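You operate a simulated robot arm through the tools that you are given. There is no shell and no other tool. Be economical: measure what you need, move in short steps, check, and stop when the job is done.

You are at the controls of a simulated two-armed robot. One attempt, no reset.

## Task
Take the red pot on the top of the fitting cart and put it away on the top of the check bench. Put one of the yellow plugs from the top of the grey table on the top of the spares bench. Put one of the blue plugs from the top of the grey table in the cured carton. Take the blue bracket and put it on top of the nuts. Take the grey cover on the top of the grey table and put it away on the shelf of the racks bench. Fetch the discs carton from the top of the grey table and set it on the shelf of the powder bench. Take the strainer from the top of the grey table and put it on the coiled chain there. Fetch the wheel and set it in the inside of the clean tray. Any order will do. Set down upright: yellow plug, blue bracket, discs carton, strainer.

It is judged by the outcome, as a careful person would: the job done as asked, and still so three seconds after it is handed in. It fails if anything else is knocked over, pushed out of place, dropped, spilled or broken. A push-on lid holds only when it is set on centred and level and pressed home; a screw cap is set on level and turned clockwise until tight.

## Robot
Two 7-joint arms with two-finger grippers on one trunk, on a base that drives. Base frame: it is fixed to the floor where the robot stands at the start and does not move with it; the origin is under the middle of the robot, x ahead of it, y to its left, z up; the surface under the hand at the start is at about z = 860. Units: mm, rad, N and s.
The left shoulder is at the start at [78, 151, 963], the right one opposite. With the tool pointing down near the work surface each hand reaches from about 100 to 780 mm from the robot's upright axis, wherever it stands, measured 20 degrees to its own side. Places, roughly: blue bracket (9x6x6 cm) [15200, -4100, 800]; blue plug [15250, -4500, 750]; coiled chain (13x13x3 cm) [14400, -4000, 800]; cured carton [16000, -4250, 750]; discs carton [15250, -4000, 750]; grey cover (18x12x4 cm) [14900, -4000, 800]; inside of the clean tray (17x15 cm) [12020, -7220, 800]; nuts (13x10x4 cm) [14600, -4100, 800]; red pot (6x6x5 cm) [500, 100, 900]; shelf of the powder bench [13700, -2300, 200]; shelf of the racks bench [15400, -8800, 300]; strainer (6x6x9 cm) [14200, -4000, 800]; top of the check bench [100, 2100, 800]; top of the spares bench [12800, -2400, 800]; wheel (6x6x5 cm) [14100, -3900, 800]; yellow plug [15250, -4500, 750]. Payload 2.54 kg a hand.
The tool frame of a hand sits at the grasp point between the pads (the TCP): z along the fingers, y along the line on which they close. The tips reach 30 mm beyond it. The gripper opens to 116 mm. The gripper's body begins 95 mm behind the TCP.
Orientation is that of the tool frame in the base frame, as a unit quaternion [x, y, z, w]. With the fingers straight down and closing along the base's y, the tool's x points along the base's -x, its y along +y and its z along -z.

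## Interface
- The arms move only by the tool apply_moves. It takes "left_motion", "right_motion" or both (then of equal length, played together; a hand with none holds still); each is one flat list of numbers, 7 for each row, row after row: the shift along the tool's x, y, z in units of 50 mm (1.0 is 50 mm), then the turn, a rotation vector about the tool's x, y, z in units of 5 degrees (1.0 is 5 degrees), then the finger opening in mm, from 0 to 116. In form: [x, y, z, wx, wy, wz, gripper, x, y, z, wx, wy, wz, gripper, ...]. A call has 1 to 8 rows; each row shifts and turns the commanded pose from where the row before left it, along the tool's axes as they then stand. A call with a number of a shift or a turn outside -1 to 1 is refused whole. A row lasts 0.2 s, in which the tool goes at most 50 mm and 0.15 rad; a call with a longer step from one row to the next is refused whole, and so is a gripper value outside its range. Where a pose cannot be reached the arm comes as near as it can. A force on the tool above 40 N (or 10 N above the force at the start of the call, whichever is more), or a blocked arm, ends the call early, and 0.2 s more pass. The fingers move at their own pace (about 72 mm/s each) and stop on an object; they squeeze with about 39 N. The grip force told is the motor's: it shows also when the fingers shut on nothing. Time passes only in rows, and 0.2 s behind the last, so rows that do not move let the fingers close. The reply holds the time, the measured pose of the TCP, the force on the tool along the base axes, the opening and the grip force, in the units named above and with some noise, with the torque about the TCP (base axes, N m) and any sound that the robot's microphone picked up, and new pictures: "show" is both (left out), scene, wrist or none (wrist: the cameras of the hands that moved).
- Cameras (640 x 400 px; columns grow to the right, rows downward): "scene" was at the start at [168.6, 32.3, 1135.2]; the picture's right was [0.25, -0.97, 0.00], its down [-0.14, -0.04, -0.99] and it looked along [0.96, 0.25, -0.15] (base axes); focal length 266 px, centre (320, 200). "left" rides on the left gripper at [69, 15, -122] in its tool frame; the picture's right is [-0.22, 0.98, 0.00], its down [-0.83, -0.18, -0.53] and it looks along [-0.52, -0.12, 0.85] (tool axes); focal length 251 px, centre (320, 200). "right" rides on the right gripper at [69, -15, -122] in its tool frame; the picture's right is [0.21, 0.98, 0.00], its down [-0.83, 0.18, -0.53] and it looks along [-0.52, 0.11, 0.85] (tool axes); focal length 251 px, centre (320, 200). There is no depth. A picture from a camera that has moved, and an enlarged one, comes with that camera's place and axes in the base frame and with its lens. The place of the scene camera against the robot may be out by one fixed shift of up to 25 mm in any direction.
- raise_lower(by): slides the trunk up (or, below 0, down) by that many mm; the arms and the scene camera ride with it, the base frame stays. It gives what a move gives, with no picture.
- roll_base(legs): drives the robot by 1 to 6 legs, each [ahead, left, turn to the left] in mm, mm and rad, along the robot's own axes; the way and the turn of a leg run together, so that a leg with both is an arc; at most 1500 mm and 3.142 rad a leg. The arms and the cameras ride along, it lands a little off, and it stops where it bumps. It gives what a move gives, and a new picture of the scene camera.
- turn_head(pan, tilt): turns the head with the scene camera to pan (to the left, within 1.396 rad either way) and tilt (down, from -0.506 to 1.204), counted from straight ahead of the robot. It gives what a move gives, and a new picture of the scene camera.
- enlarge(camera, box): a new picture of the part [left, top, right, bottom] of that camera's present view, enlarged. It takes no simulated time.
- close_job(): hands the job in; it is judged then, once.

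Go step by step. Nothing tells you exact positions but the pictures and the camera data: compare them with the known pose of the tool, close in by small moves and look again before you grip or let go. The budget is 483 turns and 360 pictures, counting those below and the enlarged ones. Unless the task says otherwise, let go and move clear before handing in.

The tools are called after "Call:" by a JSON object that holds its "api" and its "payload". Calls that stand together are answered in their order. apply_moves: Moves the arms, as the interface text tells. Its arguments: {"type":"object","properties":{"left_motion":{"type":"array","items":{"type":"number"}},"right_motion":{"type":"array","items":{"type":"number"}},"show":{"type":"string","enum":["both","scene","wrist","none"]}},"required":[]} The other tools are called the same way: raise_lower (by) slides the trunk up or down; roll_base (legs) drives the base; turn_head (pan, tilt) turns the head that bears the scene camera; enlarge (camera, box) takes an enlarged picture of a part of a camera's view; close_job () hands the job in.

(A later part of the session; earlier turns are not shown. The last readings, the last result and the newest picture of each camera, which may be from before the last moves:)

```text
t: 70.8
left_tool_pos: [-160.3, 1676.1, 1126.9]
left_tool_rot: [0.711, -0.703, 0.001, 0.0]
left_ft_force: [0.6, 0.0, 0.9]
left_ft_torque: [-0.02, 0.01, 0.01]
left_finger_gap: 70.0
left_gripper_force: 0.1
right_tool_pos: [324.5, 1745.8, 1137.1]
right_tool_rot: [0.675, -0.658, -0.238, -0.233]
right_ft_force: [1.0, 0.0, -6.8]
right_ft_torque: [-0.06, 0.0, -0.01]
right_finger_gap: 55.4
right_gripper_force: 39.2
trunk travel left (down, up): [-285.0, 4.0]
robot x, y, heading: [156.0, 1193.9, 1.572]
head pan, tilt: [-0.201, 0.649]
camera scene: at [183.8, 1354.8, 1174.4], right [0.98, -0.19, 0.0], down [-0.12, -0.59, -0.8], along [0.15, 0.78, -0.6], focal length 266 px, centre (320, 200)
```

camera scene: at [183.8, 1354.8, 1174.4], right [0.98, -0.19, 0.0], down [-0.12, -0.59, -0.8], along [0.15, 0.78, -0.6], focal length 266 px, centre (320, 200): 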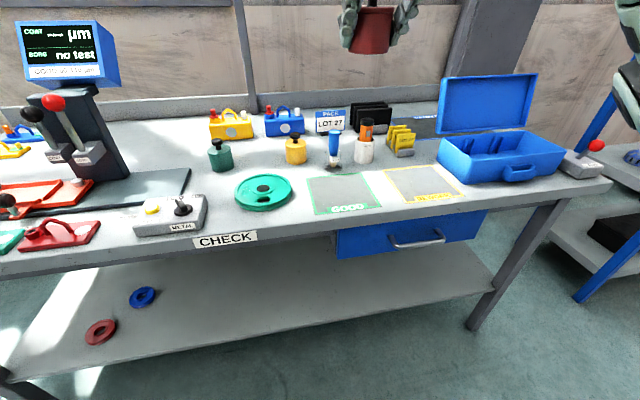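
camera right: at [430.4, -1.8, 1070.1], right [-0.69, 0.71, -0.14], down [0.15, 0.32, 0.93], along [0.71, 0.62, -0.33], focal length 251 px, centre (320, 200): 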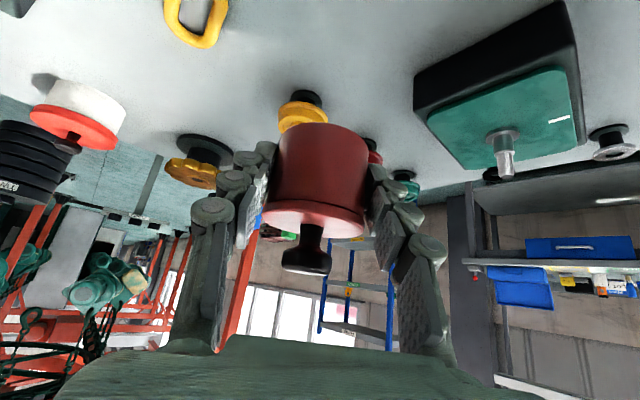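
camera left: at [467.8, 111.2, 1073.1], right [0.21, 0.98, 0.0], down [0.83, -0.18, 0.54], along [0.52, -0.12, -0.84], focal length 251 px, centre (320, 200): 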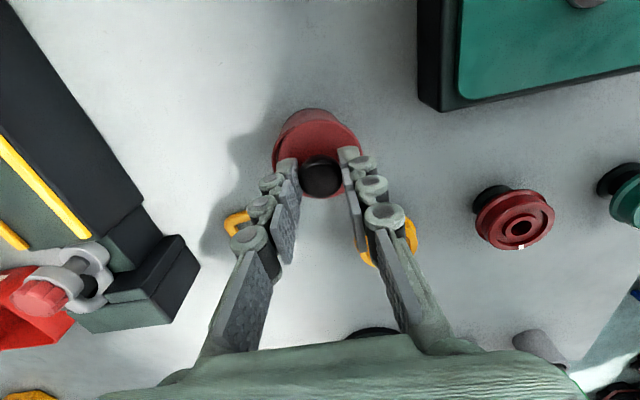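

Square centre is about [331, 1838]. I move forward 82 mm, and view with the wrist camera.

Call:
{"api": "roll_base", "payload": {"legs": [[82, 0, 0]]}}

Call:
{"api": "raise_lower", "payload": {"by": -60}}

Call:
{"api": "apply_moves", "payload": {"right_motion": [0.5, 0, 0.62, 0, 0, 0, 40, 0.5, 0, 0.62, 0, 0, 0, 40, 0.5, 0, 0.62, 0, 0, 0, 40], "show": "both"}}

```text
t: 71.8
left_tool_pos: [-160.6, 1759.3, 1126.1]
left_tool_rot: [0.711, -0.703, 0.001, 0.0]
left_ft_force: [-1.5, 0.4, -0.8]
left_ft_torque: [-0.02, 0.0, 0.0]
left_finger_gap: 70.0
left_gripper_force: 0.1
right_tool_pos: [324.5, 1828.6, 1137.3]
right_tool_rot: [0.676, -0.658, -0.238, -0.232]
right_ft_force: [-0.6, 1.5, -7.2]
right_ft_torque: [-0.11, 0.03, 0.02]
right_finger_gap: 55.9
right_gripper_force: 39.1
trunk travel left (down, up): [-285.0, 4.0]
robot x, y, heading: [154.3, 1276.0, 1.578]
head pan, tilt: [-0.201, 0.649]
camera scene: at [183.1, 1436.6, 1174.1], right [0.98, -0.19, 0.0], down [-0.12, -0.59, -0.8], along [0.15, 0.78, -0.61], focal length 266 px, centre (320, 200)
```

scene: 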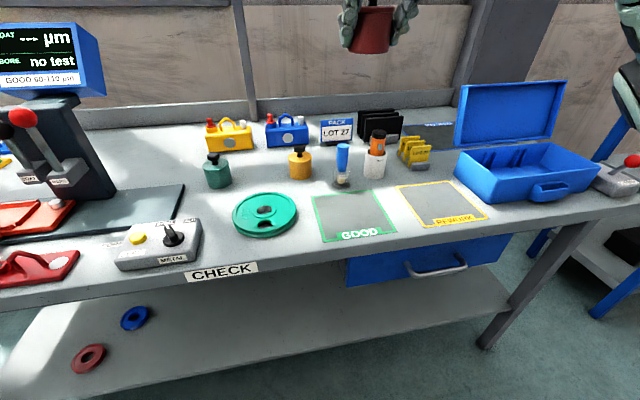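

```text
t: 72.8
left_tool_pos: [-160.7, 1758.3, 1067.5]
left_tool_rot: [0.711, -0.704, 0.0, -0.001]
left_ft_force: [-0.7, 0.4, 0.4]
left_ft_torque: [0.03, 0.0, -0.01]
left_finger_gap: 69.8
left_gripper_force: 0.0
right_tool_pos: [323.9, 1827.1, 1077.4]
right_tool_rot: [0.675, -0.658, -0.238, -0.233]
right_ft_force: [-0.2, 0.1, -6.7]
right_ft_torque: [-0.1, -0.01, 0.01]
right_finger_gap: 55.5
right_gripper_force: 39.1
trunk travel left (down, up): [-225.0, 64.0]
robot x, y, heading: [158.1, 1273.1, 1.581]
head pan, tilt: [-0.201, 0.649]
```

```text
t: 73.7
left_tool_pos: [-160.2, 1758.4, 1067.9]
left_tool_rot: [0.711, -0.703, 0.0, 0.0]
left_ft_force: [-0.4, 0.3, 0.0]
left_ft_torque: [-0.03, 0.0, 0.0]
left_finger_gap: 70.0
left_gripper_force: 0.1
right_tool_pos: [325.6, 1827.6, 957.7]
right_tool_rot: [0.675, -0.658, -0.238, -0.233]
right_ft_force: [-0.8, -0.1, -5.9]
right_ft_torque: [-0.06, 0.01, 0.0]
right_finger_gap: 55.7
right_gripper_force: 38.9
trunk travel left (down, up): [-225.0, 64.0]
robot x, y, heading: [158.2, 1274.2, 1.581]
head pan, tilt: [-0.201, 0.649]
camera scene: at [183.3, 1436.0, 1114.3], right [0.98, -0.19, 0.0], down [-0.12, -0.59, -0.8], along [0.15, 0.78, -0.61], focal length 266 px, centre (320, 200)
camera right: at [345.0, 1698.1, 1009.3], right [-0.97, -0.19, -0.14], down [-0.19, 0.3, 0.93], along [-0.14, 0.93, -0.33], focal length 251 px, centre (320, 200)
```

scene: 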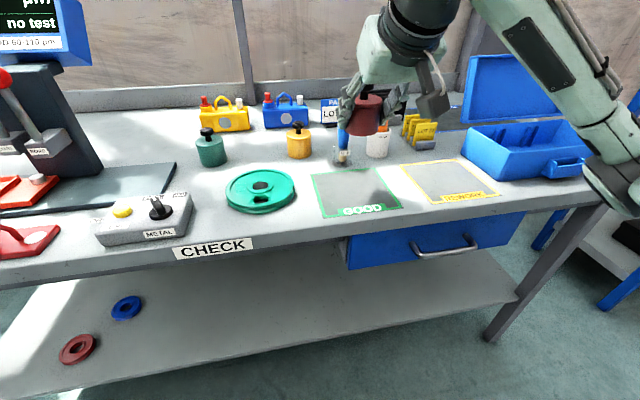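
right: 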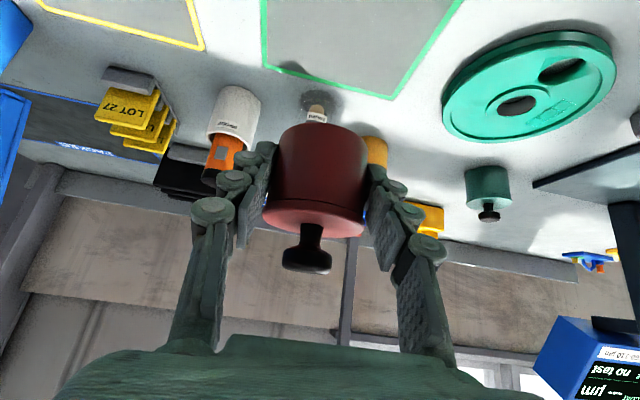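

The spot under the pot is inside the empty square. I lower in two stages, checking force.

Call:
{"api": "apply_moves", "payload": {"right_motion": [0.5, 0, 0.62, 0, 0, 0, 40, 0.5, 0, 0.62, 0, 0, 0, 40, 0.35, 0, 0.434, 0, 0, 0, 40], "show": "both"}}

```text
t: 74.5
left_tool_pos: [-160.3, 1758.8, 1067.6]
left_tool_rot: [0.711, -0.704, 0.001, -0.001]
left_ft_force: [-1.2, -0.5, -0.1]
left_ft_torque: [-0.01, 0.03, -0.02]
left_finger_gap: 69.9
left_gripper_force: 0.0
right_tool_pos: [323.3, 1828.0, 850.9]
right_tool_rot: [0.675, -0.658, -0.239, -0.234]
right_ft_force: [-0.2, -0.3, -6.6]
right_ft_torque: [-0.07, 0.0, 0.0]
right_finger_gap: 55.8
right_gripper_force: 38.5
trunk travel left (down, up): [-225.0, 64.0]
robot x, y, heading: [152.9, 1272.1, 1.571]
head pan, tilt: [-0.201, 0.649]
camera scene: at [183.2, 1435.9, 1114.3], right [0.98, -0.19, 0.0], down [-0.12, -0.59, -0.8], along [0.15, 0.78, -0.61], focal length 266 px, centre (320, 200)
camera right: at [343.9, 1697.4, 901.8], right [-0.97, -0.19, -0.14], down [-0.19, 0.3, 0.93], along [-0.14, 0.93, -0.33], focal length 251 px, centre (320, 200)
```

scene: 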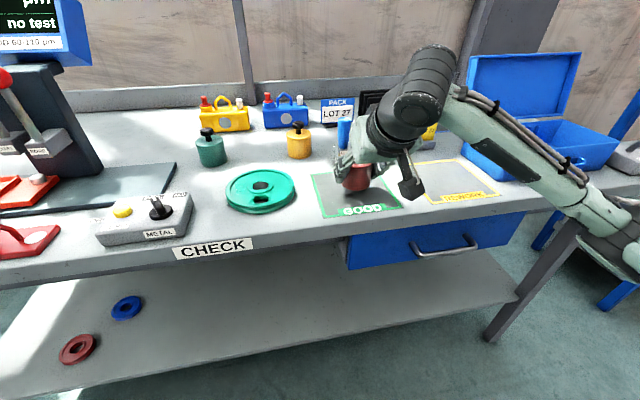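
right: 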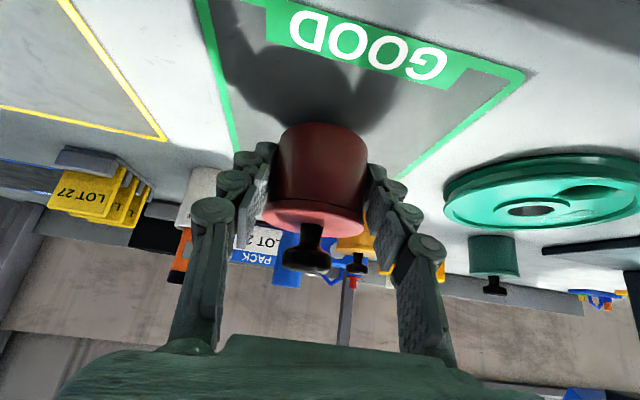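

Nearly down. Small steps until contact.

Call:
{"api": "apply_moves", "payload": {"right_motion": [0.1, 0, 0.124, 0, 0, 0, 40, 0.05, 0, 0.062, 0, 0, 0, 40, 0.03, 0, 0.037, 0, 0, 0, 40, 0.03, 0, 0.037, 0, 0, 0, 40, 0.03, 0, 0.037, 0, 0, 0, 40], "show": "wrist"}}

```text
t: 75.7
left_tool_pos: [-161.0, 1755.9, 1067.1]
left_tool_rot: [0.711, -0.703, 0.0, -0.001]
left_ft_force: [0.0, -0.7, -0.9]
left_ft_torque: [-0.02, 0.03, -0.01]
left_finger_gap: 70.0
left_gripper_force: 0.1
right_tool_pos: [323.3, 1828.6, 833.9]
right_tool_rot: [0.674, -0.657, -0.242, -0.235]
right_ft_force: [0.9, -2.4, 8.4]
right_ft_torque: [-0.26, 0.17, -0.01]
right_finger_gap: 55.7
right_gripper_force: 39.0
trunk travel left (down, up): [-225.0, 64.0]
robot x, y, heading: [155.4, 1273.2, 1.576]
head pan, tilt: [-0.201, 0.649]
camera right: at [343.9, 1697.5, 885.1], right [-0.97, -0.19, -0.14], down [-0.19, 0.3, 0.94], along [-0.14, 0.94, -0.32], focal length 251 px, centre (320, 200)
```

right: 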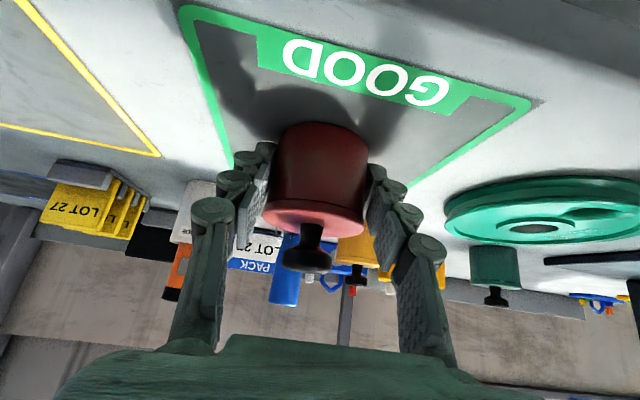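

Contact (force changed by 15 N). I open to 90 and back out along the tool axis.

Call:
{"api": "apply_moves", "payload": {"right_motion": [0, 0, 0, 0, 0, 0, 85, 0, 0, 0, 0, 0, 0, 85, 0, 0, 0, 0, 0, 0, 85, 0, 0, -0.4, 0, 0, 0, 85, 0, 0, -0.8, 0, 0, 0, 85, 0, 0, -0.9, 0, 0, 0, 85, 0, 0, -0.9, 0, 0, 0, 85, 0, 0, -0.9, 0, 0, 0, 85], "show": "both"}}

```text
t: 77.5
left_tool_pos: [-160.5, 1756.8, 1068.2]
left_tool_rot: [0.711, -0.703, 0.001, -0.001]
left_ft_force: [-0.5, 0.1, -0.1]
left_ft_torque: [0.05, 0.01, 0.01]
left_finger_gap: 70.1
left_gripper_force: 0.1
right_tool_pos: [327.1, 1704.2, 984.8]
right_tool_rot: [0.676, -0.657, -0.238, -0.233]
right_ft_force: [-0.1, 0.4, -0.6]
right_ft_torque: [-0.02, -0.01, -0.01]
right_finger_gap: 85.4
right_gripper_force: 0.1
trunk travel left (down, up): [-225.0, 64.0]
robot x, y, heading: [152.0, 1274.7, 1.576]
head pan, tilt: [-0.201, 0.649]
camera scene: at [182.9, 1434.9, 1114.4], right [0.98, -0.19, 0.0], down [-0.12, -0.59, -0.8], along [0.15, 0.78, -0.6], focal length 266 px, centre (320, 200)
camera right: at [346.8, 1574.5, 1035.5], right [-0.97, -0.19, -0.14], down [-0.19, 0.3, 0.93], along [-0.14, 0.93, -0.33], focal length 251 px, centre (320, 200)
```

scene: 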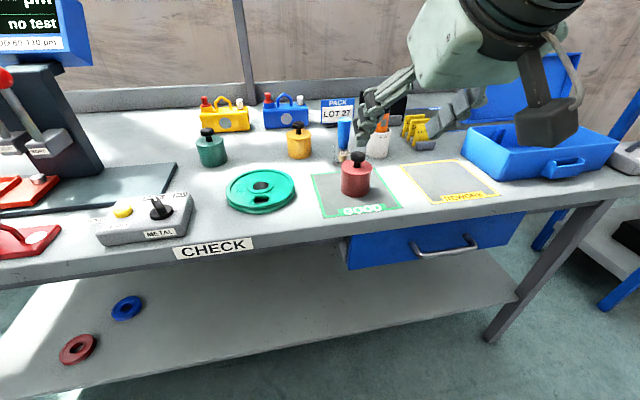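
right: 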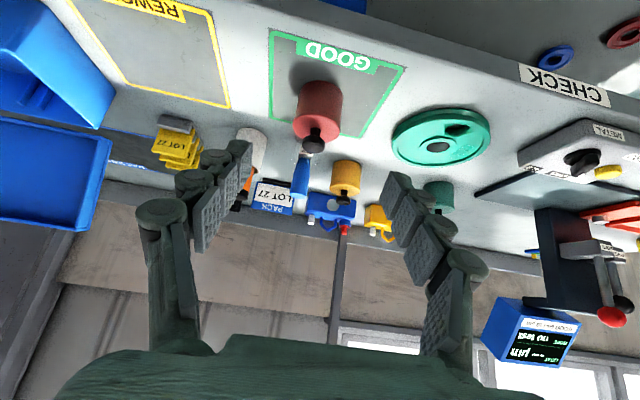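

The red pot is placed. I untilt and withdraw the right hand, then back off and look for a route toward the grey table.

Call:
{"api": "apply_moves", "payload": {"right_motion": [0, 0, -0.8, 0, 0, 0, 85, 0, 0, -0.8, 0, 0, 0, 85, 0, 0, 0, 0, 1, 0, 85, 0, 0, 0, 0, 1, 0, 85, 0, 0, 0, 0, 1, 0, 85, 0, 0, 0, 0, 1, 0, 85, 0, 0, 0, 0, 1, 0, 85, 0, 0, 0, 0, 1, 0, 85], "show": "none"}}

Call:
{"api": "roll_base", "payload": {"legs": [[-500, 0, 0], [0, 0, -1.57]]}}

Call:
{"api": "turn_head", "payload": {"pan": -0.2, "tilt": 0.1}}

```text
t: 79.2
left_tool_pos: [-161.5, 1758.1, 1067.3]
left_tool_rot: [0.71, -0.704, 0.001, -0.001]
left_ft_force: [0.1, 1.4, 0.1]
left_ft_torque: [-0.02, -0.01, -0.02]
left_finger_gap: 70.0
left_gripper_force: 0.1
right_tool_pos: [327.0, 1654.1, 1046.2]
right_tool_rot: [0.714, -0.696, -0.055, -0.055]
right_ft_force: [0.0, 0.1, -0.7]
right_ft_torque: [0.02, 0.02, -0.04]
right_finger_gap: 84.8
right_gripper_force: 0.0
trunk travel left (down, up): [-225.0, 64.0]
robot x, y, heading: [159.0, 1277.0, 1.581]
head pan, tilt: [-0.201, 0.649]
```

```text
t: 86.1
left_tool_pos: [643.7, 1089.5, 1068.3]
left_tool_rot: [-0.005, 1.0, -0.001, 0.0]
left_ft_force: [0.4, 0.2, 0.3]
left_ft_torque: [-0.02, 0.01, 0.04]
left_finger_gap: 69.8
left_gripper_force: 0.1
right_tool_pos: [540.2, 602.0, 1045.3]
right_tool_rot: [-0.012, 0.997, 0.0, 0.078]
right_ft_force: [-0.4, 0.1, 0.2]
right_ft_torque: [0.02, 0.01, -0.01]
right_finger_gap: 84.9
right_gripper_force: 0.0
trunk travel left (down, up): [-225.0, 64.0]
robot x, y, heading: [157.0, 773.7, 0.007]
head pan, tilt: [-0.201, 0.649]
camera scene: at [323.1, 766.5, 1114.4], right [-0.19, -0.98, 0.0], down [-0.59, 0.12, -0.8], along [0.78, -0.15, -0.6], focal length 266 px, centre (320, 200)
```

scene: 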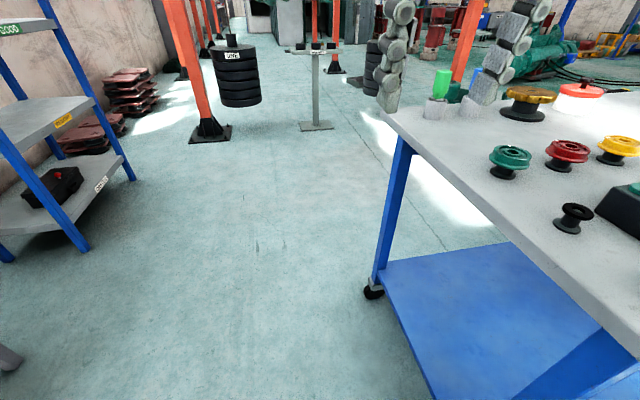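

```text
t: 87.1
left_tool_pos: [643.6, 1090.2, 1066.9]
left_tool_rot: [-0.005, 1.0, -0.001, -0.001]
left_ft_force: [-0.2, -0.1, -0.5]
left_ft_torque: [-0.02, 0.0, -0.01]
left_finger_gap: 70.0
left_gripper_force: 0.1
right_tool_pos: [539.6, 600.9, 1045.8]
right_tool_rot: [-0.012, 0.997, 0.0, 0.079]
right_ft_force: [-0.6, 0.4, -0.3]
right_ft_torque: [-0.02, 0.01, 0.02]
right_finger_gap: 85.0
right_gripper_force: 0.0
trunk travel left (down, up): [-225.0, 64.0]
robot x, y, heading: [160.6, 769.1, -0.0]
head pan, tilt: [-0.201, 0.099]
camera scene: at [328.2, 765.6, 1164.8], right [-0.19, -0.98, 0.0], down [-0.1, 0.02, -0.99], along [0.98, -0.19, -0.1], focal length 266 px, centre (320, 200)
```

scene: 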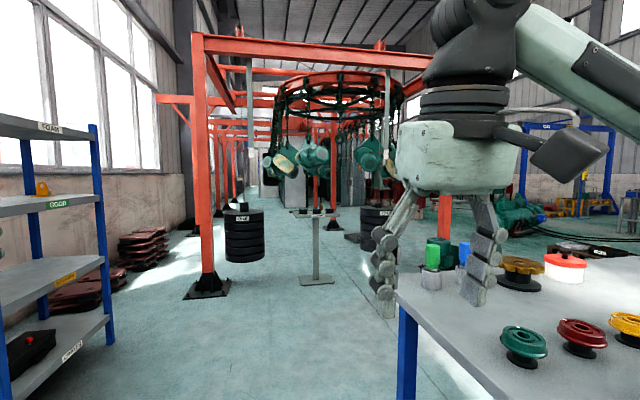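

I back out from between the cart and the shelf and look to the right side for a route.

Call:
{"api": "roll_base", "payload": {"legs": [[-650, 0, 0]]}}

Call:
{"api": "turn_head", "payload": {"pan": -1.2, "tilt": 0.15}}

```text
t: 90.7
left_tool_pos: [-0.6, 1087.7, 1068.0]
left_tool_rot: [-0.007, 1.0, 0.0, 0.0]
left_ft_force: [-0.2, -0.3, 0.0]
left_ft_torque: [0.02, -0.01, -0.01]
left_finger_gap: 70.0
left_gripper_force: 0.0
right_tool_pos: [-103.3, 598.1, 1045.3]
right_tool_rot: [-0.014, 0.997, 0.0, 0.078]
right_ft_force: [-0.2, -0.1, -0.6]
right_ft_torque: [-0.01, -0.02, -0.02]
right_finger_gap: 85.0
right_gripper_force: 0.1
trunk travel left (down, up): [-225.0, 64.0]
robot x, y, heading: [-483.4, 767.6, 0.006]
head pan, tilt: [-0.201, 0.099]
camera scene: at [-315.1, 761.2, 1164.9], right [-0.19, -0.98, 0.0], down [-0.1, 0.02, -1.0], along [0.98, -0.19, -0.1], focal length 266 px, centre (320, 200)
```

scene: 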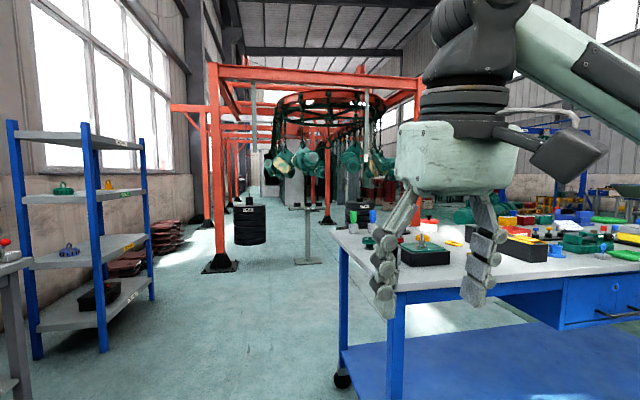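

```text
t: 91.9
left_tool_pos: [0.2, 1087.1, 1067.4]
left_tool_rot: [-0.007, 1.0, -0.001, 0.0]
left_ft_force: [0.4, -0.1, -0.2]
left_ft_torque: [0.0, -0.02, 0.01]
left_finger_gap: 70.3
left_gripper_force: 0.1
right_tool_pos: [-103.6, 597.4, 1045.0]
right_tool_rot: [-0.013, 0.997, 0.001, 0.078]
right_ft_force: [0.0, 0.0, -0.8]
right_ft_torque: [0.0, -0.02, 0.0]
right_finger_gap: 85.2
right_gripper_force: 0.0
trunk travel left (down, up): [-225.0, 64.0]
robot x, y, heading: [-484.2, 768.4, 0.01]
head pan, tilt: [-1.201, 0.15]
camera scene: at [-370.8, 692.6, 1160.2], right [-0.93, -0.37, 0.0], down [-0.06, 0.14, -0.99], along [0.37, -0.92, -0.15], focal length 266 px, centre (320, 200)
```

scene: 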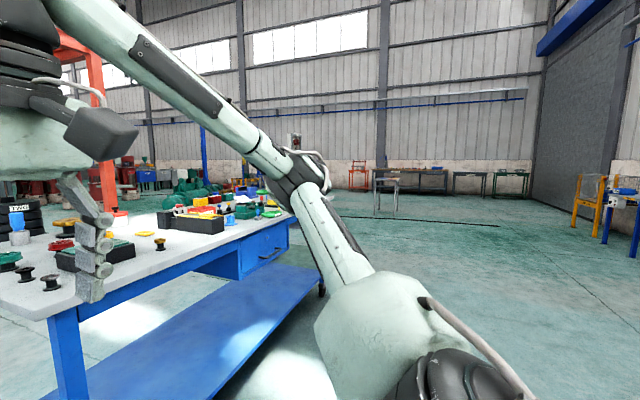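

The floor to the right is open. I slide past the cart's right end and look ahead.

Call:
{"api": "roll_base", "payload": {"legs": [[0, -1450, 0], [0, -1450, 0]]}}

Call:
{"api": "turn_head", "payload": {"pan": -0.3, "tilt": 0.1}}

```text
t: 119.7
left_tool_pos: [22.8, -1802.9, 1067.0]
left_tool_rot: [-0.011, 1.0, 0.0, 0.0]
left_ft_force: [-0.3, 0.5, -0.7]
left_ft_torque: [0.02, 0.02, -0.03]
left_finger_gap: 70.0
left_gripper_force: 0.1
right_tool_pos: [-73.5, -2292.6, 1046.4]
right_tool_rot: [-0.018, 0.997, 0.001, 0.078]
right_ft_force: [0.0, -0.1, -0.6]
right_ft_torque: [0.0, -0.01, -0.04]
right_finger_gap: 85.1
right_gripper_force: 0.1
trunk travel left (down, up): [-225.0, 64.0]
robot x, y, heading: [-458.6, -2125.2, 0.019]
head pan, tilt: [-1.201, 0.15]
camera scene: at [-344.1, -2199.7, 1160.2], right [-0.93, -0.38, 0.0], down [-0.06, 0.14, -0.99], along [0.37, -0.92, -0.15], focal length 266 px, centre (320, 200)
```

scene: 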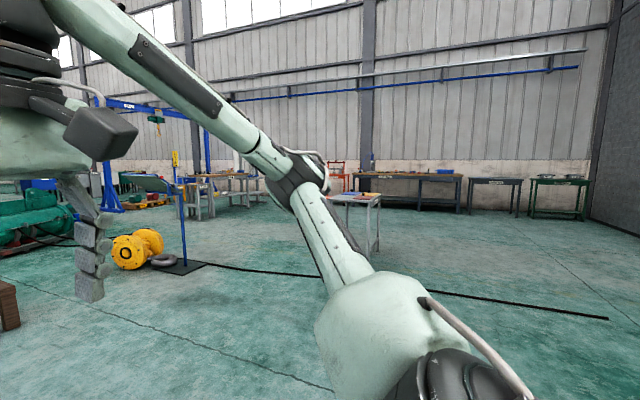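

```text
t: 120.9
left_tool_pos: [22.3, -1802.0, 1068.6]
left_tool_rot: [-0.011, 1.0, -0.001, 0.0]
left_ft_force: [-0.8, -0.4, 0.7]
left_ft_torque: [-0.01, 0.02, 0.0]
left_finger_gap: 69.9
left_gripper_force: 0.1
right_tool_pos: [-75.5, -2292.0, 1045.4]
right_tool_rot: [-0.018, 0.997, 0.001, 0.078]
right_ft_force: [0.5, 0.3, 0.0]
right_ft_torque: [-0.04, 0.03, -0.02]
right_finger_gap: 85.1
right_gripper_force: 0.0
trunk travel left (down, up): [-225.0, 64.0]
robot x, y, heading: [-460.2, -2121.7, 0.018]
head pan, tilt: [-0.3, 0.099]
camera scene: at [-290.8, -2139.5, 1164.8], right [-0.28, -0.96, 0.0], down [-0.1, 0.03, -1.0], along [0.96, -0.28, -0.1], focal length 266 px, centre (320, 200)
```

scene: 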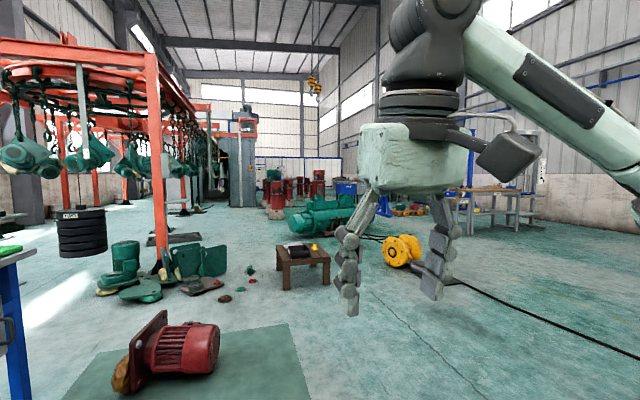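

The right arm hides the view; I move it out to the side and lower it for travel.

Call:
{"api": "apply_moves", "payload": {"right_motion": [0.2, -0.77, 0.33, 0, 0.6, 0, 85, 0.2, -0.77, 0.33, 0, 0.6, 0, 85, 0.2, -0.77, 0.33, 0, 0.6, 0, 85, 0.2, -0.77, 0.33, 0, 0, 0, 85, 0.2, -0.77, 0.33, 0, 0, 0, 85, 0.2, -0.77, 0.33, 0, 0, 0, 85], "show": "none"}}

Call:
{"api": "turn_head", "payload": {"pan": -0.2, "tilt": 0.1}}

```text
t: 122.3
left_tool_pos: [23.2, -1803.5, 1067.1]
left_tool_rot: [-0.011, 1.0, -0.001, 0.001]
left_ft_force: [-0.3, -1.2, 0.2]
left_ft_torque: [0.03, -0.01, 0.04]
left_finger_gap: 70.1
left_gripper_force: 0.2
right_tool_pos: [-99.0, -2507.5, 938.6]
right_tool_rot: [-0.019, 1.0, -0.001, 0.0]
right_ft_force: [0.0, -0.5, -0.7]
right_ft_torque: [0.0, 0.01, 0.01]
right_finger_gap: 85.0
right_gripper_force: 0.0
right hand out of reach, approached as far as the arm can: row 6
trunk travel left (down, up): [-225.0, 64.0]
robot x, y, heading: [-458.9, -2122.8, 0.017]
head pan, tilt: [-0.3, 0.099]
```

```text
t: 122.9
left_tool_pos: [23.6, -1801.7, 1067.9]
left_tool_rot: [-0.011, 1.0, -0.002, -0.001]
left_ft_force: [-0.3, 0.2, 0.3]
left_ft_torque: [-0.02, 0.0, -0.02]
left_finger_gap: 69.6
left_gripper_force: 0.0
right_tool_pos: [-99.8, -2507.9, 938.7]
right_tool_rot: [-0.018, 1.0, -0.002, 0.0]
right_ft_force: [-0.4, 0.0, -0.3]
right_ft_torque: [0.02, -0.01, 0.03]
right_finger_gap: 84.9
right_gripper_force: 0.0
trunk travel left (down, up): [-225.0, 64.0]
robot x, y, heading: [-456.7, -2126.0, 0.019]
head pan, tilt: [-0.201, 0.099]
camera scene: at [-288.7, -2130.6, 1164.8], right [-0.18, -0.98, 0.0], down [-0.1, 0.02, -1.0], along [0.98, -0.18, -0.1], focal length 266 px, centre (320, 200)
```

scene: 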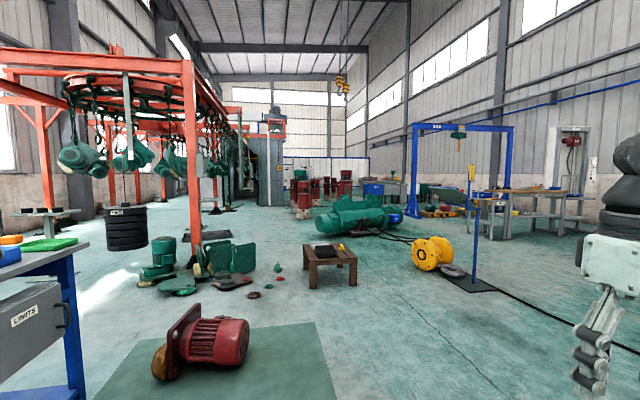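

I zoom to plan the route.

Call:
{"api": "enlarge", "payload": {"camera": "scene", "box": [190, 150, 510, 310]}}

```text
2.00 times, centred on (350, 230) of scene
camera zoom: at [-288.7, -2130.6, 1164.8], right [-0.18, -0.98, 0.0], down [-0.1, 0.02, -1.0], along [0.98, -0.18, -0.1], focal length 531 px, centre (260, 140)
```

zoom: 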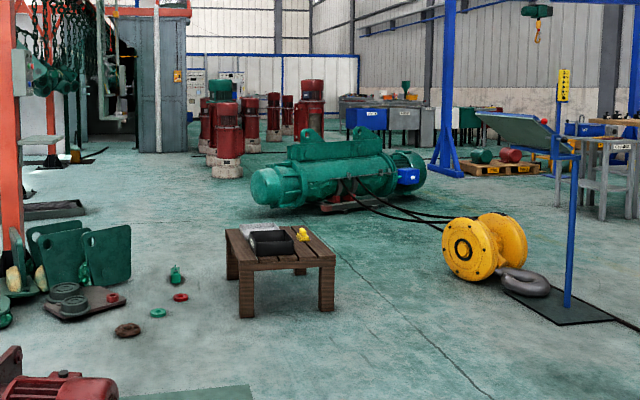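

I slide right and a bit forward to examine the gap between the wooden table and the yellow reel.

Call:
{"api": "roll_base", "payload": {"legs": [[0, -1100, 0], [1000, 0, 0]]}}

Call:
{"api": "turn_head", "payload": {"pan": 0.0, "tilt": 0.25}}

```text
t: 138.5
left_tool_pos: [1047.1, -2864.9, 1067.9]
left_tool_rot: [-0.015, 1.0, -0.001, 0.0]
left_ft_force: [0.1, -0.1, 0.5]
left_ft_torque: [0.0, -0.02, 0.01]
left_finger_gap: 70.3
left_gripper_force: 0.0
right_tool_pos: [929.9, -3572.6, 938.0]
right_tool_rot: [-0.022, 1.0, 0.0, 0.0]
right_ft_force: [0.3, -1.2, 0.7]
right_ft_torque: [0.02, 0.01, 0.01]
right_finger_gap: 85.1
right_gripper_force: 0.0
trunk travel left (down, up): [-225.0, 64.0]
robot x, y, heading: [569.0, -3195.3, 0.025]
head pan, tilt: [-0.201, 0.099]
camera scene: at [738.6, -3196.1, 1164.8], right [-0.17, -0.98, 0.0], down [-0.1, 0.02, -0.99], along [0.98, -0.17, -0.1], focal length 266 px, centre (320, 200)
```

scene: 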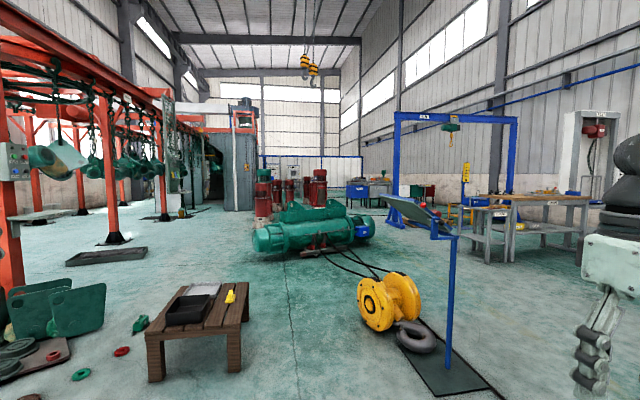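

```text
t: 139.3
left_tool_pos: [1048.5, -2865.5, 1068.7]
left_tool_rot: [-0.015, 1.0, -0.001, 0.0]
left_ft_force: [-0.3, -0.4, -0.4]
left_ft_torque: [-0.01, -0.02, 0.02]
left_finger_gap: 70.2
left_gripper_force: 0.0
right_tool_pos: [930.8, -3572.5, 939.3]
right_tool_rot: [-0.022, 1.0, 0.0, 0.001]
right_ft_force: [0.2, -0.2, -0.2]
right_ft_torque: [0.0, -0.01, 0.02]
right_finger_gap: 85.0
right_gripper_force: 0.0
trunk travel left (down, up): [-225.0, 64.0]
robot x, y, heading: [565.9, -3193.0, 0.023]
head pan, tilt: [0.0, 0.25]
camera scene: at [741.2, -3177.8, 1150.9], right [0.03, -1.0, 0.0], down [-0.25, -0.01, -0.97], along [0.97, 0.02, -0.25], focal length 266 px, centre (320, 200)
```

scene: 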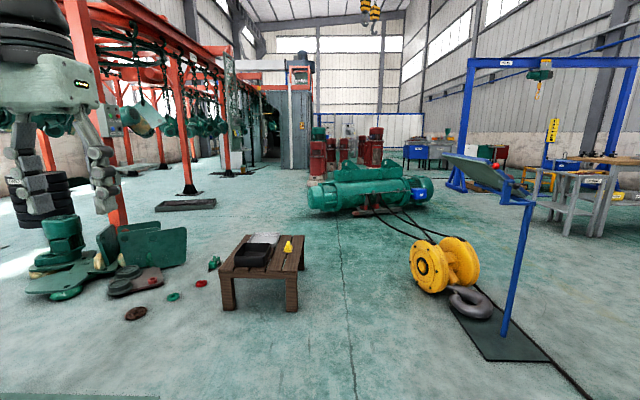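

The corridor is y −2990 to −3760. I tuck the right hand in and drive through at y ≈ −3330.

Call:
{"api": "apply_moves", "payload": {"right_motion": [-0.2, 0.8, -0.4, 0, 0, 0, 85, -0.2, 0.8, -0.4, 0, 0, 0, 85, -0.2, 0.8, -0.4, 0, 0, 0, 85, -0.2, 0.8, -0.4, 0, 0, 0, 85, -0.2, 0.8, -0.4, 0, 0, 0, 85, -0.2, 0.8, -0.4, 0, 0, 0, 85], "show": "none"}}

Call:
{"api": "roll_base", "payload": {"legs": [[0, -137, -0.023], [900, 0, 0]]}}

Call:
{"api": "turn_head", "payload": {"pan": -1.0, "tilt": 0.5}}

```text
t: 140.7
left_tool_pos: [1048.2, -2864.6, 1067.6]
left_tool_rot: [-0.014, 1.0, -0.001, 0.001]
left_ft_force: [0.7, 0.1, -0.1]
left_ft_torque: [-0.02, -0.03, -0.02]
left_finger_gap: 69.7
left_gripper_force: 0.1
right_tool_pos: [979.8, -3327.5, 1057.9]
right_tool_rot: [-0.022, 1.0, -0.001, -0.001]
right_ft_force: [0.7, -0.2, -0.5]
right_ft_torque: [-0.02, 0.03, 0.03]
right_finger_gap: 85.1
right_gripper_force: 0.2
trunk travel left (down, up): [-225.0, 64.0]
robot x, y, heading: [564.9, -3190.1, 0.029]
head pan, tilt: [0.0, 0.25]
```

```text
t: 147.0
left_tool_pos: [1971.0, -3016.4, 1068.7]
left_tool_rot: [-0.002, 1.0, -0.001, 0.0]
left_ft_force: [0.7, -0.1, 0.1]
left_ft_torque: [-0.02, -0.02, 0.01]
left_finger_gap: 70.2
left_gripper_force: 0.0
right_tool_pos: [1890.4, -3478.4, 1056.2]
right_tool_rot: [-0.008, 1.0, -0.001, 0.001]
right_ft_force: [-1.2, -0.1, -0.8]
right_ft_torque: [-0.01, -0.01, 0.01]
right_finger_gap: 85.1
right_gripper_force: 0.0
trunk travel left (down, up): [-225.0, 64.0]
robot x, y, heading: [1484.1, -3325.1, -0.003]
head pan, tilt: [0.0, 0.25]
camera scene: at [1655.3, -3319.9, 1150.9], right [0.0, -1.0, 0.0], down [-0.25, 0.0, -0.97], along [0.97, 0.0, -0.25], focal length 266 px, centre (320, 200)
```

scene: 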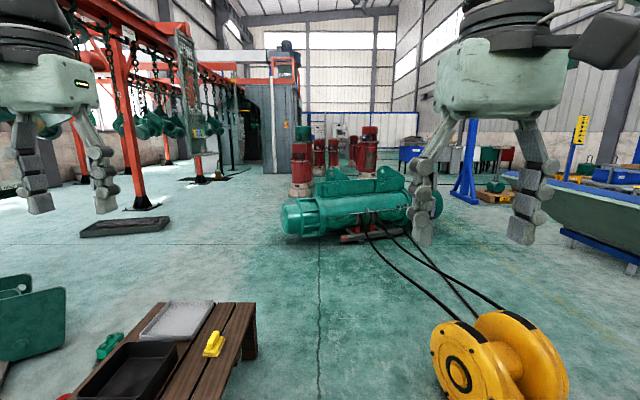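

```text
t: 148.3
left_tool_pos: [1971.1, -3016.7, 1067.8]
left_tool_rot: [-0.001, 1.0, -0.001, 0.0]
left_ft_force: [-0.4, 0.0, -0.1]
left_ft_torque: [0.0, 0.01, 0.03]
left_finger_gap: 70.1
left_gripper_force: 0.0
right_tool_pos: [1889.4, -3477.9, 1057.3]
right_tool_rot: [-0.01, 1.0, -0.001, 0.0]
right_ft_force: [0.8, 0.7, 0.6]
right_ft_torque: [0.01, 0.01, 0.0]
right_finger_gap: 85.0
right_gripper_force: 0.1
trunk travel left (down, up): [-225.0, 64.0]
robot x, y, heading: [1483.3, -3330.1, -0.005]
head pan, tilt: [-1.0, 0.499]
camera scene: at [1610.8, -3396.3, 1127.8], right [-0.84, -0.54, 0.0], down [-0.26, 0.4, -0.88], along [0.47, -0.74, -0.48], focal length 266 px, centre (320, 200)
```

scene: 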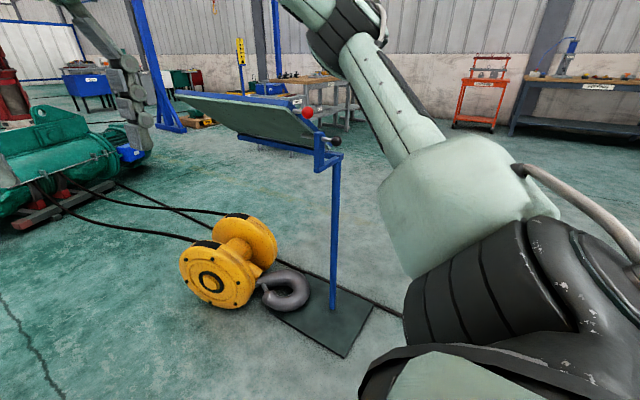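

Clear on both sides: panel nearest is at y ≈ −3910. I go through, slightly further right, then slide left.

Call:
{"api": "roll_base", "payload": {"legs": [[0, -40, 0], [900, 0, 0], [750, 0, 0]]}}

Call:
{"api": "turn_head", "payload": {"pan": 0.3, "tilt": 0.2}}

```text
t: 157.4
left_tool_pos: [3619.8, -3067.8, 1067.6]
left_tool_rot: [0.002, 1.0, -0.001, 0.0]
left_ft_force: [-0.3, 0.1, -0.4]
left_ft_torque: [-0.01, 0.02, 0.0]
left_finger_gap: 69.6
left_gripper_force: 0.1
right_tool_pos: [3537.4, -3528.4, 1057.9]
right_tool_rot: [-0.005, 1.0, -0.001, 0.0]
right_ft_force: [-0.2, -0.4, 0.6]
right_ft_torque: [0.02, 0.02, -0.01]
right_finger_gap: 85.1
right_gripper_force: 0.0
trunk travel left (down, up): [-225.0, 64.0]
robot x, y, heading: [3127.4, -3377.6, -0.006]
head pan, tilt: [-1.0, 0.499]
camera scene: at [3258.5, -3445.0, 1127.7], right [-0.85, -0.53, 0.0], down [-0.26, 0.4, -0.88], along [0.47, -0.74, -0.48], focal length 266 px, centre (320, 200)
```

scene: 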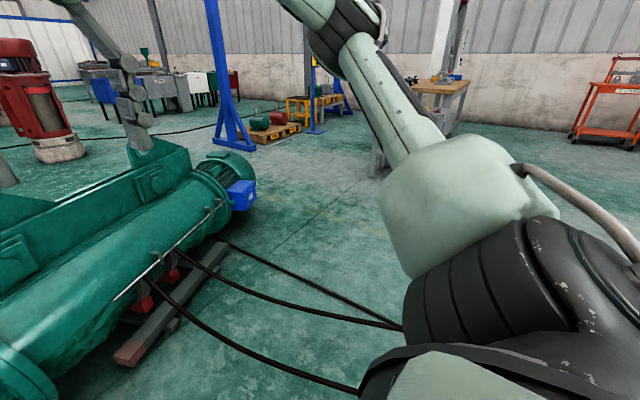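

```text
t: 158.8
left_tool_pos: [3620.3, -3067.5, 1068.5]
left_tool_rot: [0.002, 1.0, -0.001, 0.0]
left_ft_force: [-0.6, 0.2, -0.9]
left_ft_torque: [0.02, 0.03, -0.05]
left_finger_gap: 69.9
left_gripper_force: 0.0
right_tool_pos: [3537.2, -3529.5, 1058.1]
right_tool_rot: [-0.005, 1.0, -0.002, 0.0]
right_ft_force: [-0.7, 1.2, -0.4]
right_ft_torque: [0.01, -0.02, -0.02]
right_finger_gap: 84.8
right_gripper_force: 0.1
trunk travel left (down, up): [-225.0, 64.0]
robot x, y, heading: [3128.2, -3382.1, -0.007]
head pan, tilt: [0.3, 0.201]
camera scene: at [3299.0, -3341.3, 1155.4], right [0.29, -0.96, 0.0], down [-0.19, -0.06, -0.98], along [0.94, 0.28, -0.2], focal length 266 px, centre (320, 200)
```

scene: 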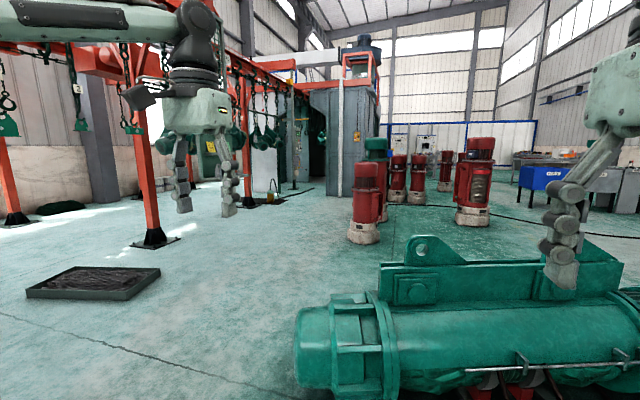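

I slide left past the motor's end and go forward, then look again.

Call:
{"api": "roll_base", "payload": {"legs": [[0, 1080, 0.006], [1200, 0, 0], [1000, 0, 0]]}}

Call:
{"api": "turn_head", "payload": {"pan": -0.25, "tilt": 0.15}}

```text
t: 161.9
left_tool_pos: [3619.0, -2927.3, 1066.6]
left_tool_rot: [-0.005, 1.0, 0.0, 0.0]
left_ft_force: [0.0, -0.5, 0.6]
left_ft_torque: [0.02, -0.01, -0.01]
left_finger_gap: 70.2
left_gripper_force: 0.1
right_tool_pos: [3542.6, -3389.1, 1058.4]
right_tool_rot: [-0.012, 1.0, -0.001, 0.0]
right_ft_force: [0.7, -0.4, -1.3]
right_ft_torque: [0.01, -0.01, 0.0]
right_finger_gap: 84.9
right_gripper_force: 0.1
trunk travel left (down, up): [-225.0, 64.0]
robot x, y, heading: [3138.9, -3240.8, 0.006]
head pan, tilt: [0.3, 0.201]
stopped in leg 1: the robot was blocked; the commanded pose is now the measured one
camera scene: at [3302.2, -3204.8, 1155.5], right [0.3, -0.95, 0.0], down [-0.19, -0.06, -0.98], along [0.94, 0.29, -0.2], focal length 266 px, centre (320, 200)
```

scene: 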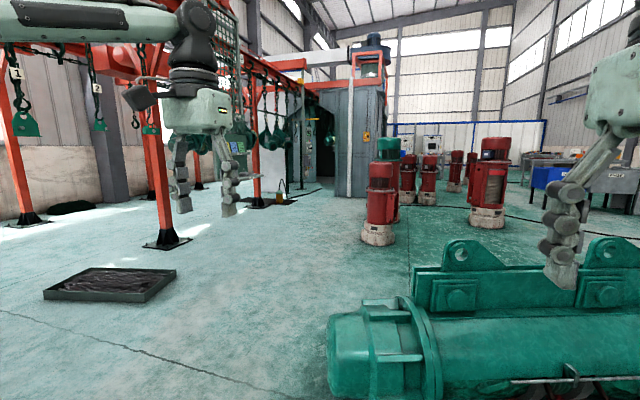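

```text
t: 162.9
left_tool_pos: [3619.9, -2927.7, 1068.3]
left_tool_rot: [-0.003, 1.0, -0.001, 0.0]
left_ft_force: [-0.1, -0.5, -0.2]
left_ft_torque: [-0.01, 0.0, 0.0]
left_finger_gap: 69.8
left_gripper_force: 0.0
right_tool_pos: [3541.8, -3388.8, 1057.4]
right_tool_rot: [-0.011, 1.0, -0.001, 0.0]
right_ft_force: [-0.3, -0.5, -0.1]
right_ft_torque: [-0.01, 0.03, -0.01]
right_finger_gap: 84.9
right_gripper_force: 0.0
trunk travel left (down, up): [-225.0, 64.0]
robot x, y, heading: [3137.8, -3240.8, 0.005]
head pan, tilt: [-0.25, 0.15]
camera scene: at [3303.4, -3255.2, 1160.2], right [-0.24, -0.97, 0.0], down [-0.15, 0.04, -0.99], along [0.96, -0.24, -0.15], focal length 266 px, centre (320, 200)
```

scene: 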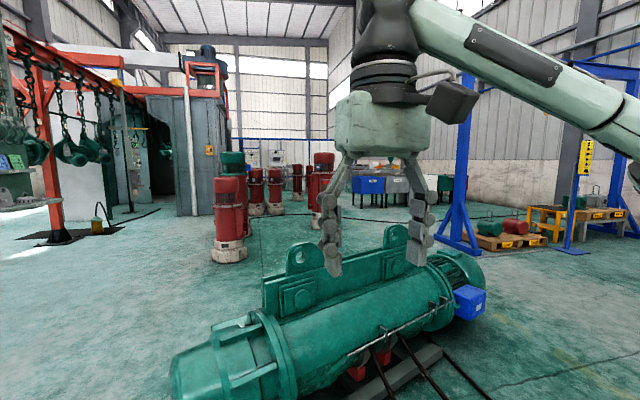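

The base touched something on the left rear, probably the wooden table. I check.

Call:
{"api": "turn_head", "payload": {"pan": 1.39, "tilt": 0.7}}

```text
t: 164.6
left_tool_pos: [3620.2, -2927.2, 1067.1]
left_tool_rot: [-0.005, 1.0, 0.0, 0.0]
left_ft_force: [-1.1, -0.1, -0.2]
left_ft_torque: [-0.05, -0.04, -0.06]
left_finger_gap: 69.8
left_gripper_force: 0.1
right_tool_pos: [3541.3, -3388.6, 1058.5]
right_tool_rot: [-0.012, 1.0, -0.001, 0.0]
right_ft_force: [-0.4, 0.6, -0.4]
right_ft_torque: [0.01, -0.04, 0.04]
right_finger_gap: 85.0
right_gripper_force: 0.1
trunk travel left (down, up): [-225.0, 64.0]
robot x, y, heading: [3132.9, -3240.2, 0.003]
head pan, tilt: [1.389, 0.7]
camera scene: at [3228.5, -3149.1, 1110.1], right [0.98, -0.18, 0.0], down [-0.11, -0.63, -0.77], along [0.14, 0.75, -0.64], focal length 266 px, centre (320, 200)
```

scene: 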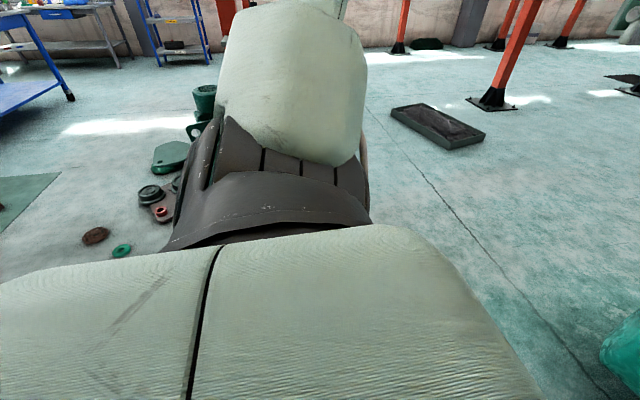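

I ease off to the right, go forward 350 mm to clear the table, then slide left.

Call:
{"api": "roll_base", "payload": {"legs": [[0, -30, 0], [350, 0, 0], [0, 950, 0]]}}

Call:
{"api": "turn_head", "payload": {"pan": 1.39, "tilt": 0.2}}

```text
t: 176.5
left_tool_pos: [3968.5, -2008.0, 1067.6]
left_tool_rot: [-0.001, 1.0, -0.001, 0.0]
left_ft_force: [0.0, -0.1, 0.4]
left_ft_torque: [0.03, -0.04, -0.02]
left_finger_gap: 70.1
left_gripper_force: 0.0
right_tool_pos: [3886.2, -2470.6, 1058.2]
right_tool_rot: [-0.008, 1.0, -0.001, 0.0]
right_ft_force: [0.6, 0.3, -0.2]
right_ft_torque: [0.03, -0.03, -0.01]
right_finger_gap: 85.1
right_gripper_force: 0.0
trunk travel left (down, up): [-225.0, 64.0]
robot x, y, heading: [3479.4, -2320.7, -0.003]
head pan, tilt: [1.389, 0.7]
camera scene: at [3574.8, -2228.1, 1110.0], right [0.98, -0.18, 0.0], down [-0.12, -0.63, -0.76], along [0.14, 0.75, -0.64], focal length 266 px, centre (320, 200)
```

scene: 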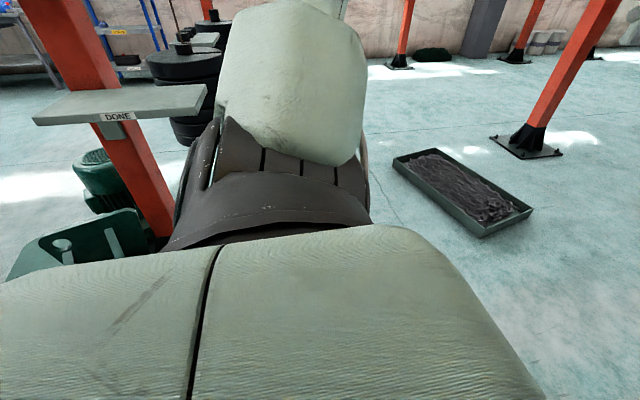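

```text
t: 177.4
left_tool_pos: [3967.0, -2008.3, 1068.0]
left_tool_rot: [0.0, 1.0, -0.001, 0.0]
left_ft_force: [0.4, 0.1, 0.5]
left_ft_torque: [0.01, 0.01, 0.02]
left_finger_gap: 70.1
left_gripper_force: 0.2
right_tool_pos: [3886.7, -2469.9, 1057.9]
right_tool_rot: [-0.008, 1.0, -0.001, 0.0]
right_ft_force: [0.5, 0.1, -0.6]
right_ft_torque: [0.02, -0.01, 0.03]
right_finger_gap: 85.0
right_gripper_force: 0.1
trunk travel left (down, up): [-225.0, 64.0]
robot x, y, heading: [3482.4, -2318.7, -0.004]
head pan, tilt: [1.389, 0.201]
camera scene: at [3576.3, -2220.1, 1155.4], right [0.98, -0.18, 0.0], down [-0.04, -0.2, -0.98], along [0.18, 0.96, -0.2], focal length 266 px, centre (320, 200)
```

scene: 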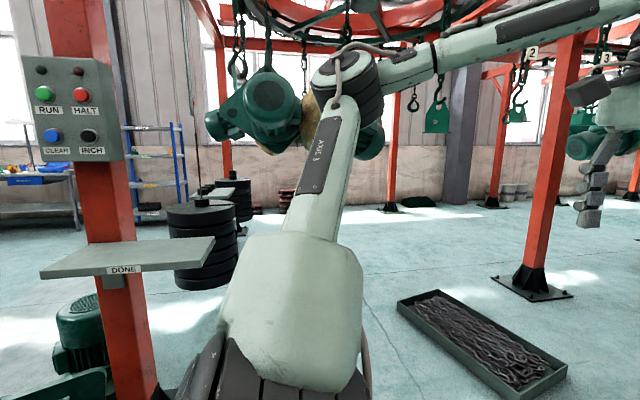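

Clear. I drive forward past the motor.

Call:
{"api": "roll_base", "payload": {"legs": [[1000, 0, 0.003], [900, 0, 0]]}}

Call:
{"api": "turn_head", "payload": {"pan": -0.3, "tilt": 0.15}}

```text
t: 187.0
left_tool_pos: [5888.5, -2027.9, 1066.5]
left_tool_rot: [0.005, 1.0, -0.001, -0.001]
left_ft_force: [0.0, 0.0, -1.3]
left_ft_torque: [0.03, 0.0, 0.0]
left_finger_gap: 70.1
left_gripper_force: 0.1
right_tool_pos: [5800.7, -2488.5, 1057.2]
right_tool_rot: [-0.002, 1.0, 0.0, 0.0]
right_ft_force: [-0.3, 0.4, 0.1]
right_ft_torque: [0.03, 0.04, 0.02]
right_finger_gap: 84.9
right_gripper_force: 0.1
trunk travel left (down, up): [-225.0, 64.0]
robot x, y, heading: [5396.0, -2331.2, -0.016]
head pan, tilt: [1.389, 0.201]
camera scene: at [5493.8, -2234.1, 1155.4], right [0.98, -0.2, 0.0], down [-0.04, -0.2, -0.98], along [0.19, 0.96, -0.2], focal length 266 px, centre (320, 200)
```

scene: 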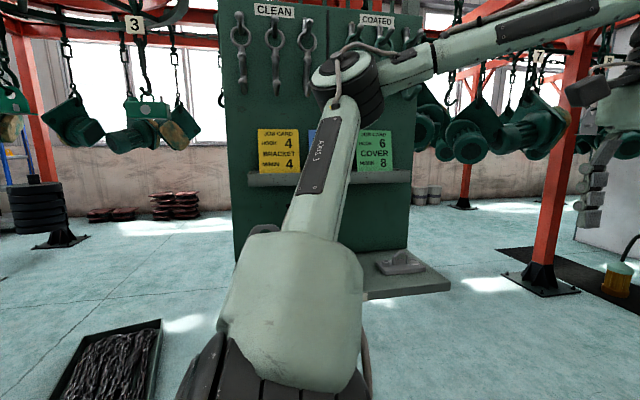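

```text
t: 188.8
left_tool_pos: [5887.8, -2028.2, 1067.8]
left_tool_rot: [0.006, 1.0, -0.001, 0.0]
left_ft_force: [0.5, 0.3, 1.3]
left_ft_torque: [0.0, 0.0, 0.02]
left_finger_gap: 69.9
left_gripper_force: 0.0
right_tool_pos: [5801.5, -2488.7, 1057.3]
right_tool_rot: [-0.002, 1.0, 0.0, -0.001]
right_ft_force: [0.4, -0.4, -0.1]
right_ft_torque: [0.0, 0.01, -0.03]
right_finger_gap: 85.1
right_gripper_force: 0.1
trunk travel left (down, up): [-225.0, 64.0]
robot x, y, heading: [5397.9, -2334.4, -0.018]
head pan, tilt: [-0.3, 0.15]
camera scene: at [5563.5, -2354.2, 1160.2], right [-0.31, -0.95, 0.0], down [-0.14, 0.05, -0.99], along [0.94, -0.31, -0.15], focal length 266 px, centre (320, 200)
```

scene: 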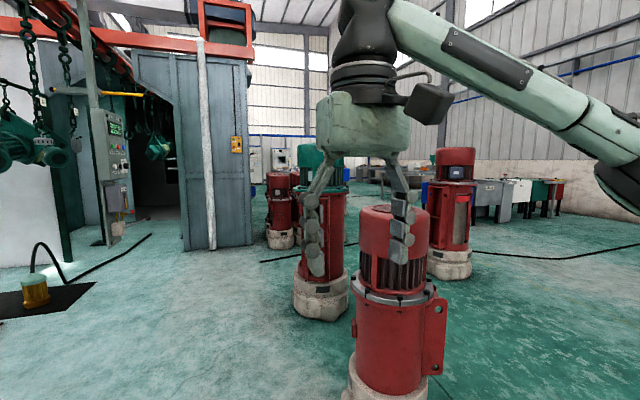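

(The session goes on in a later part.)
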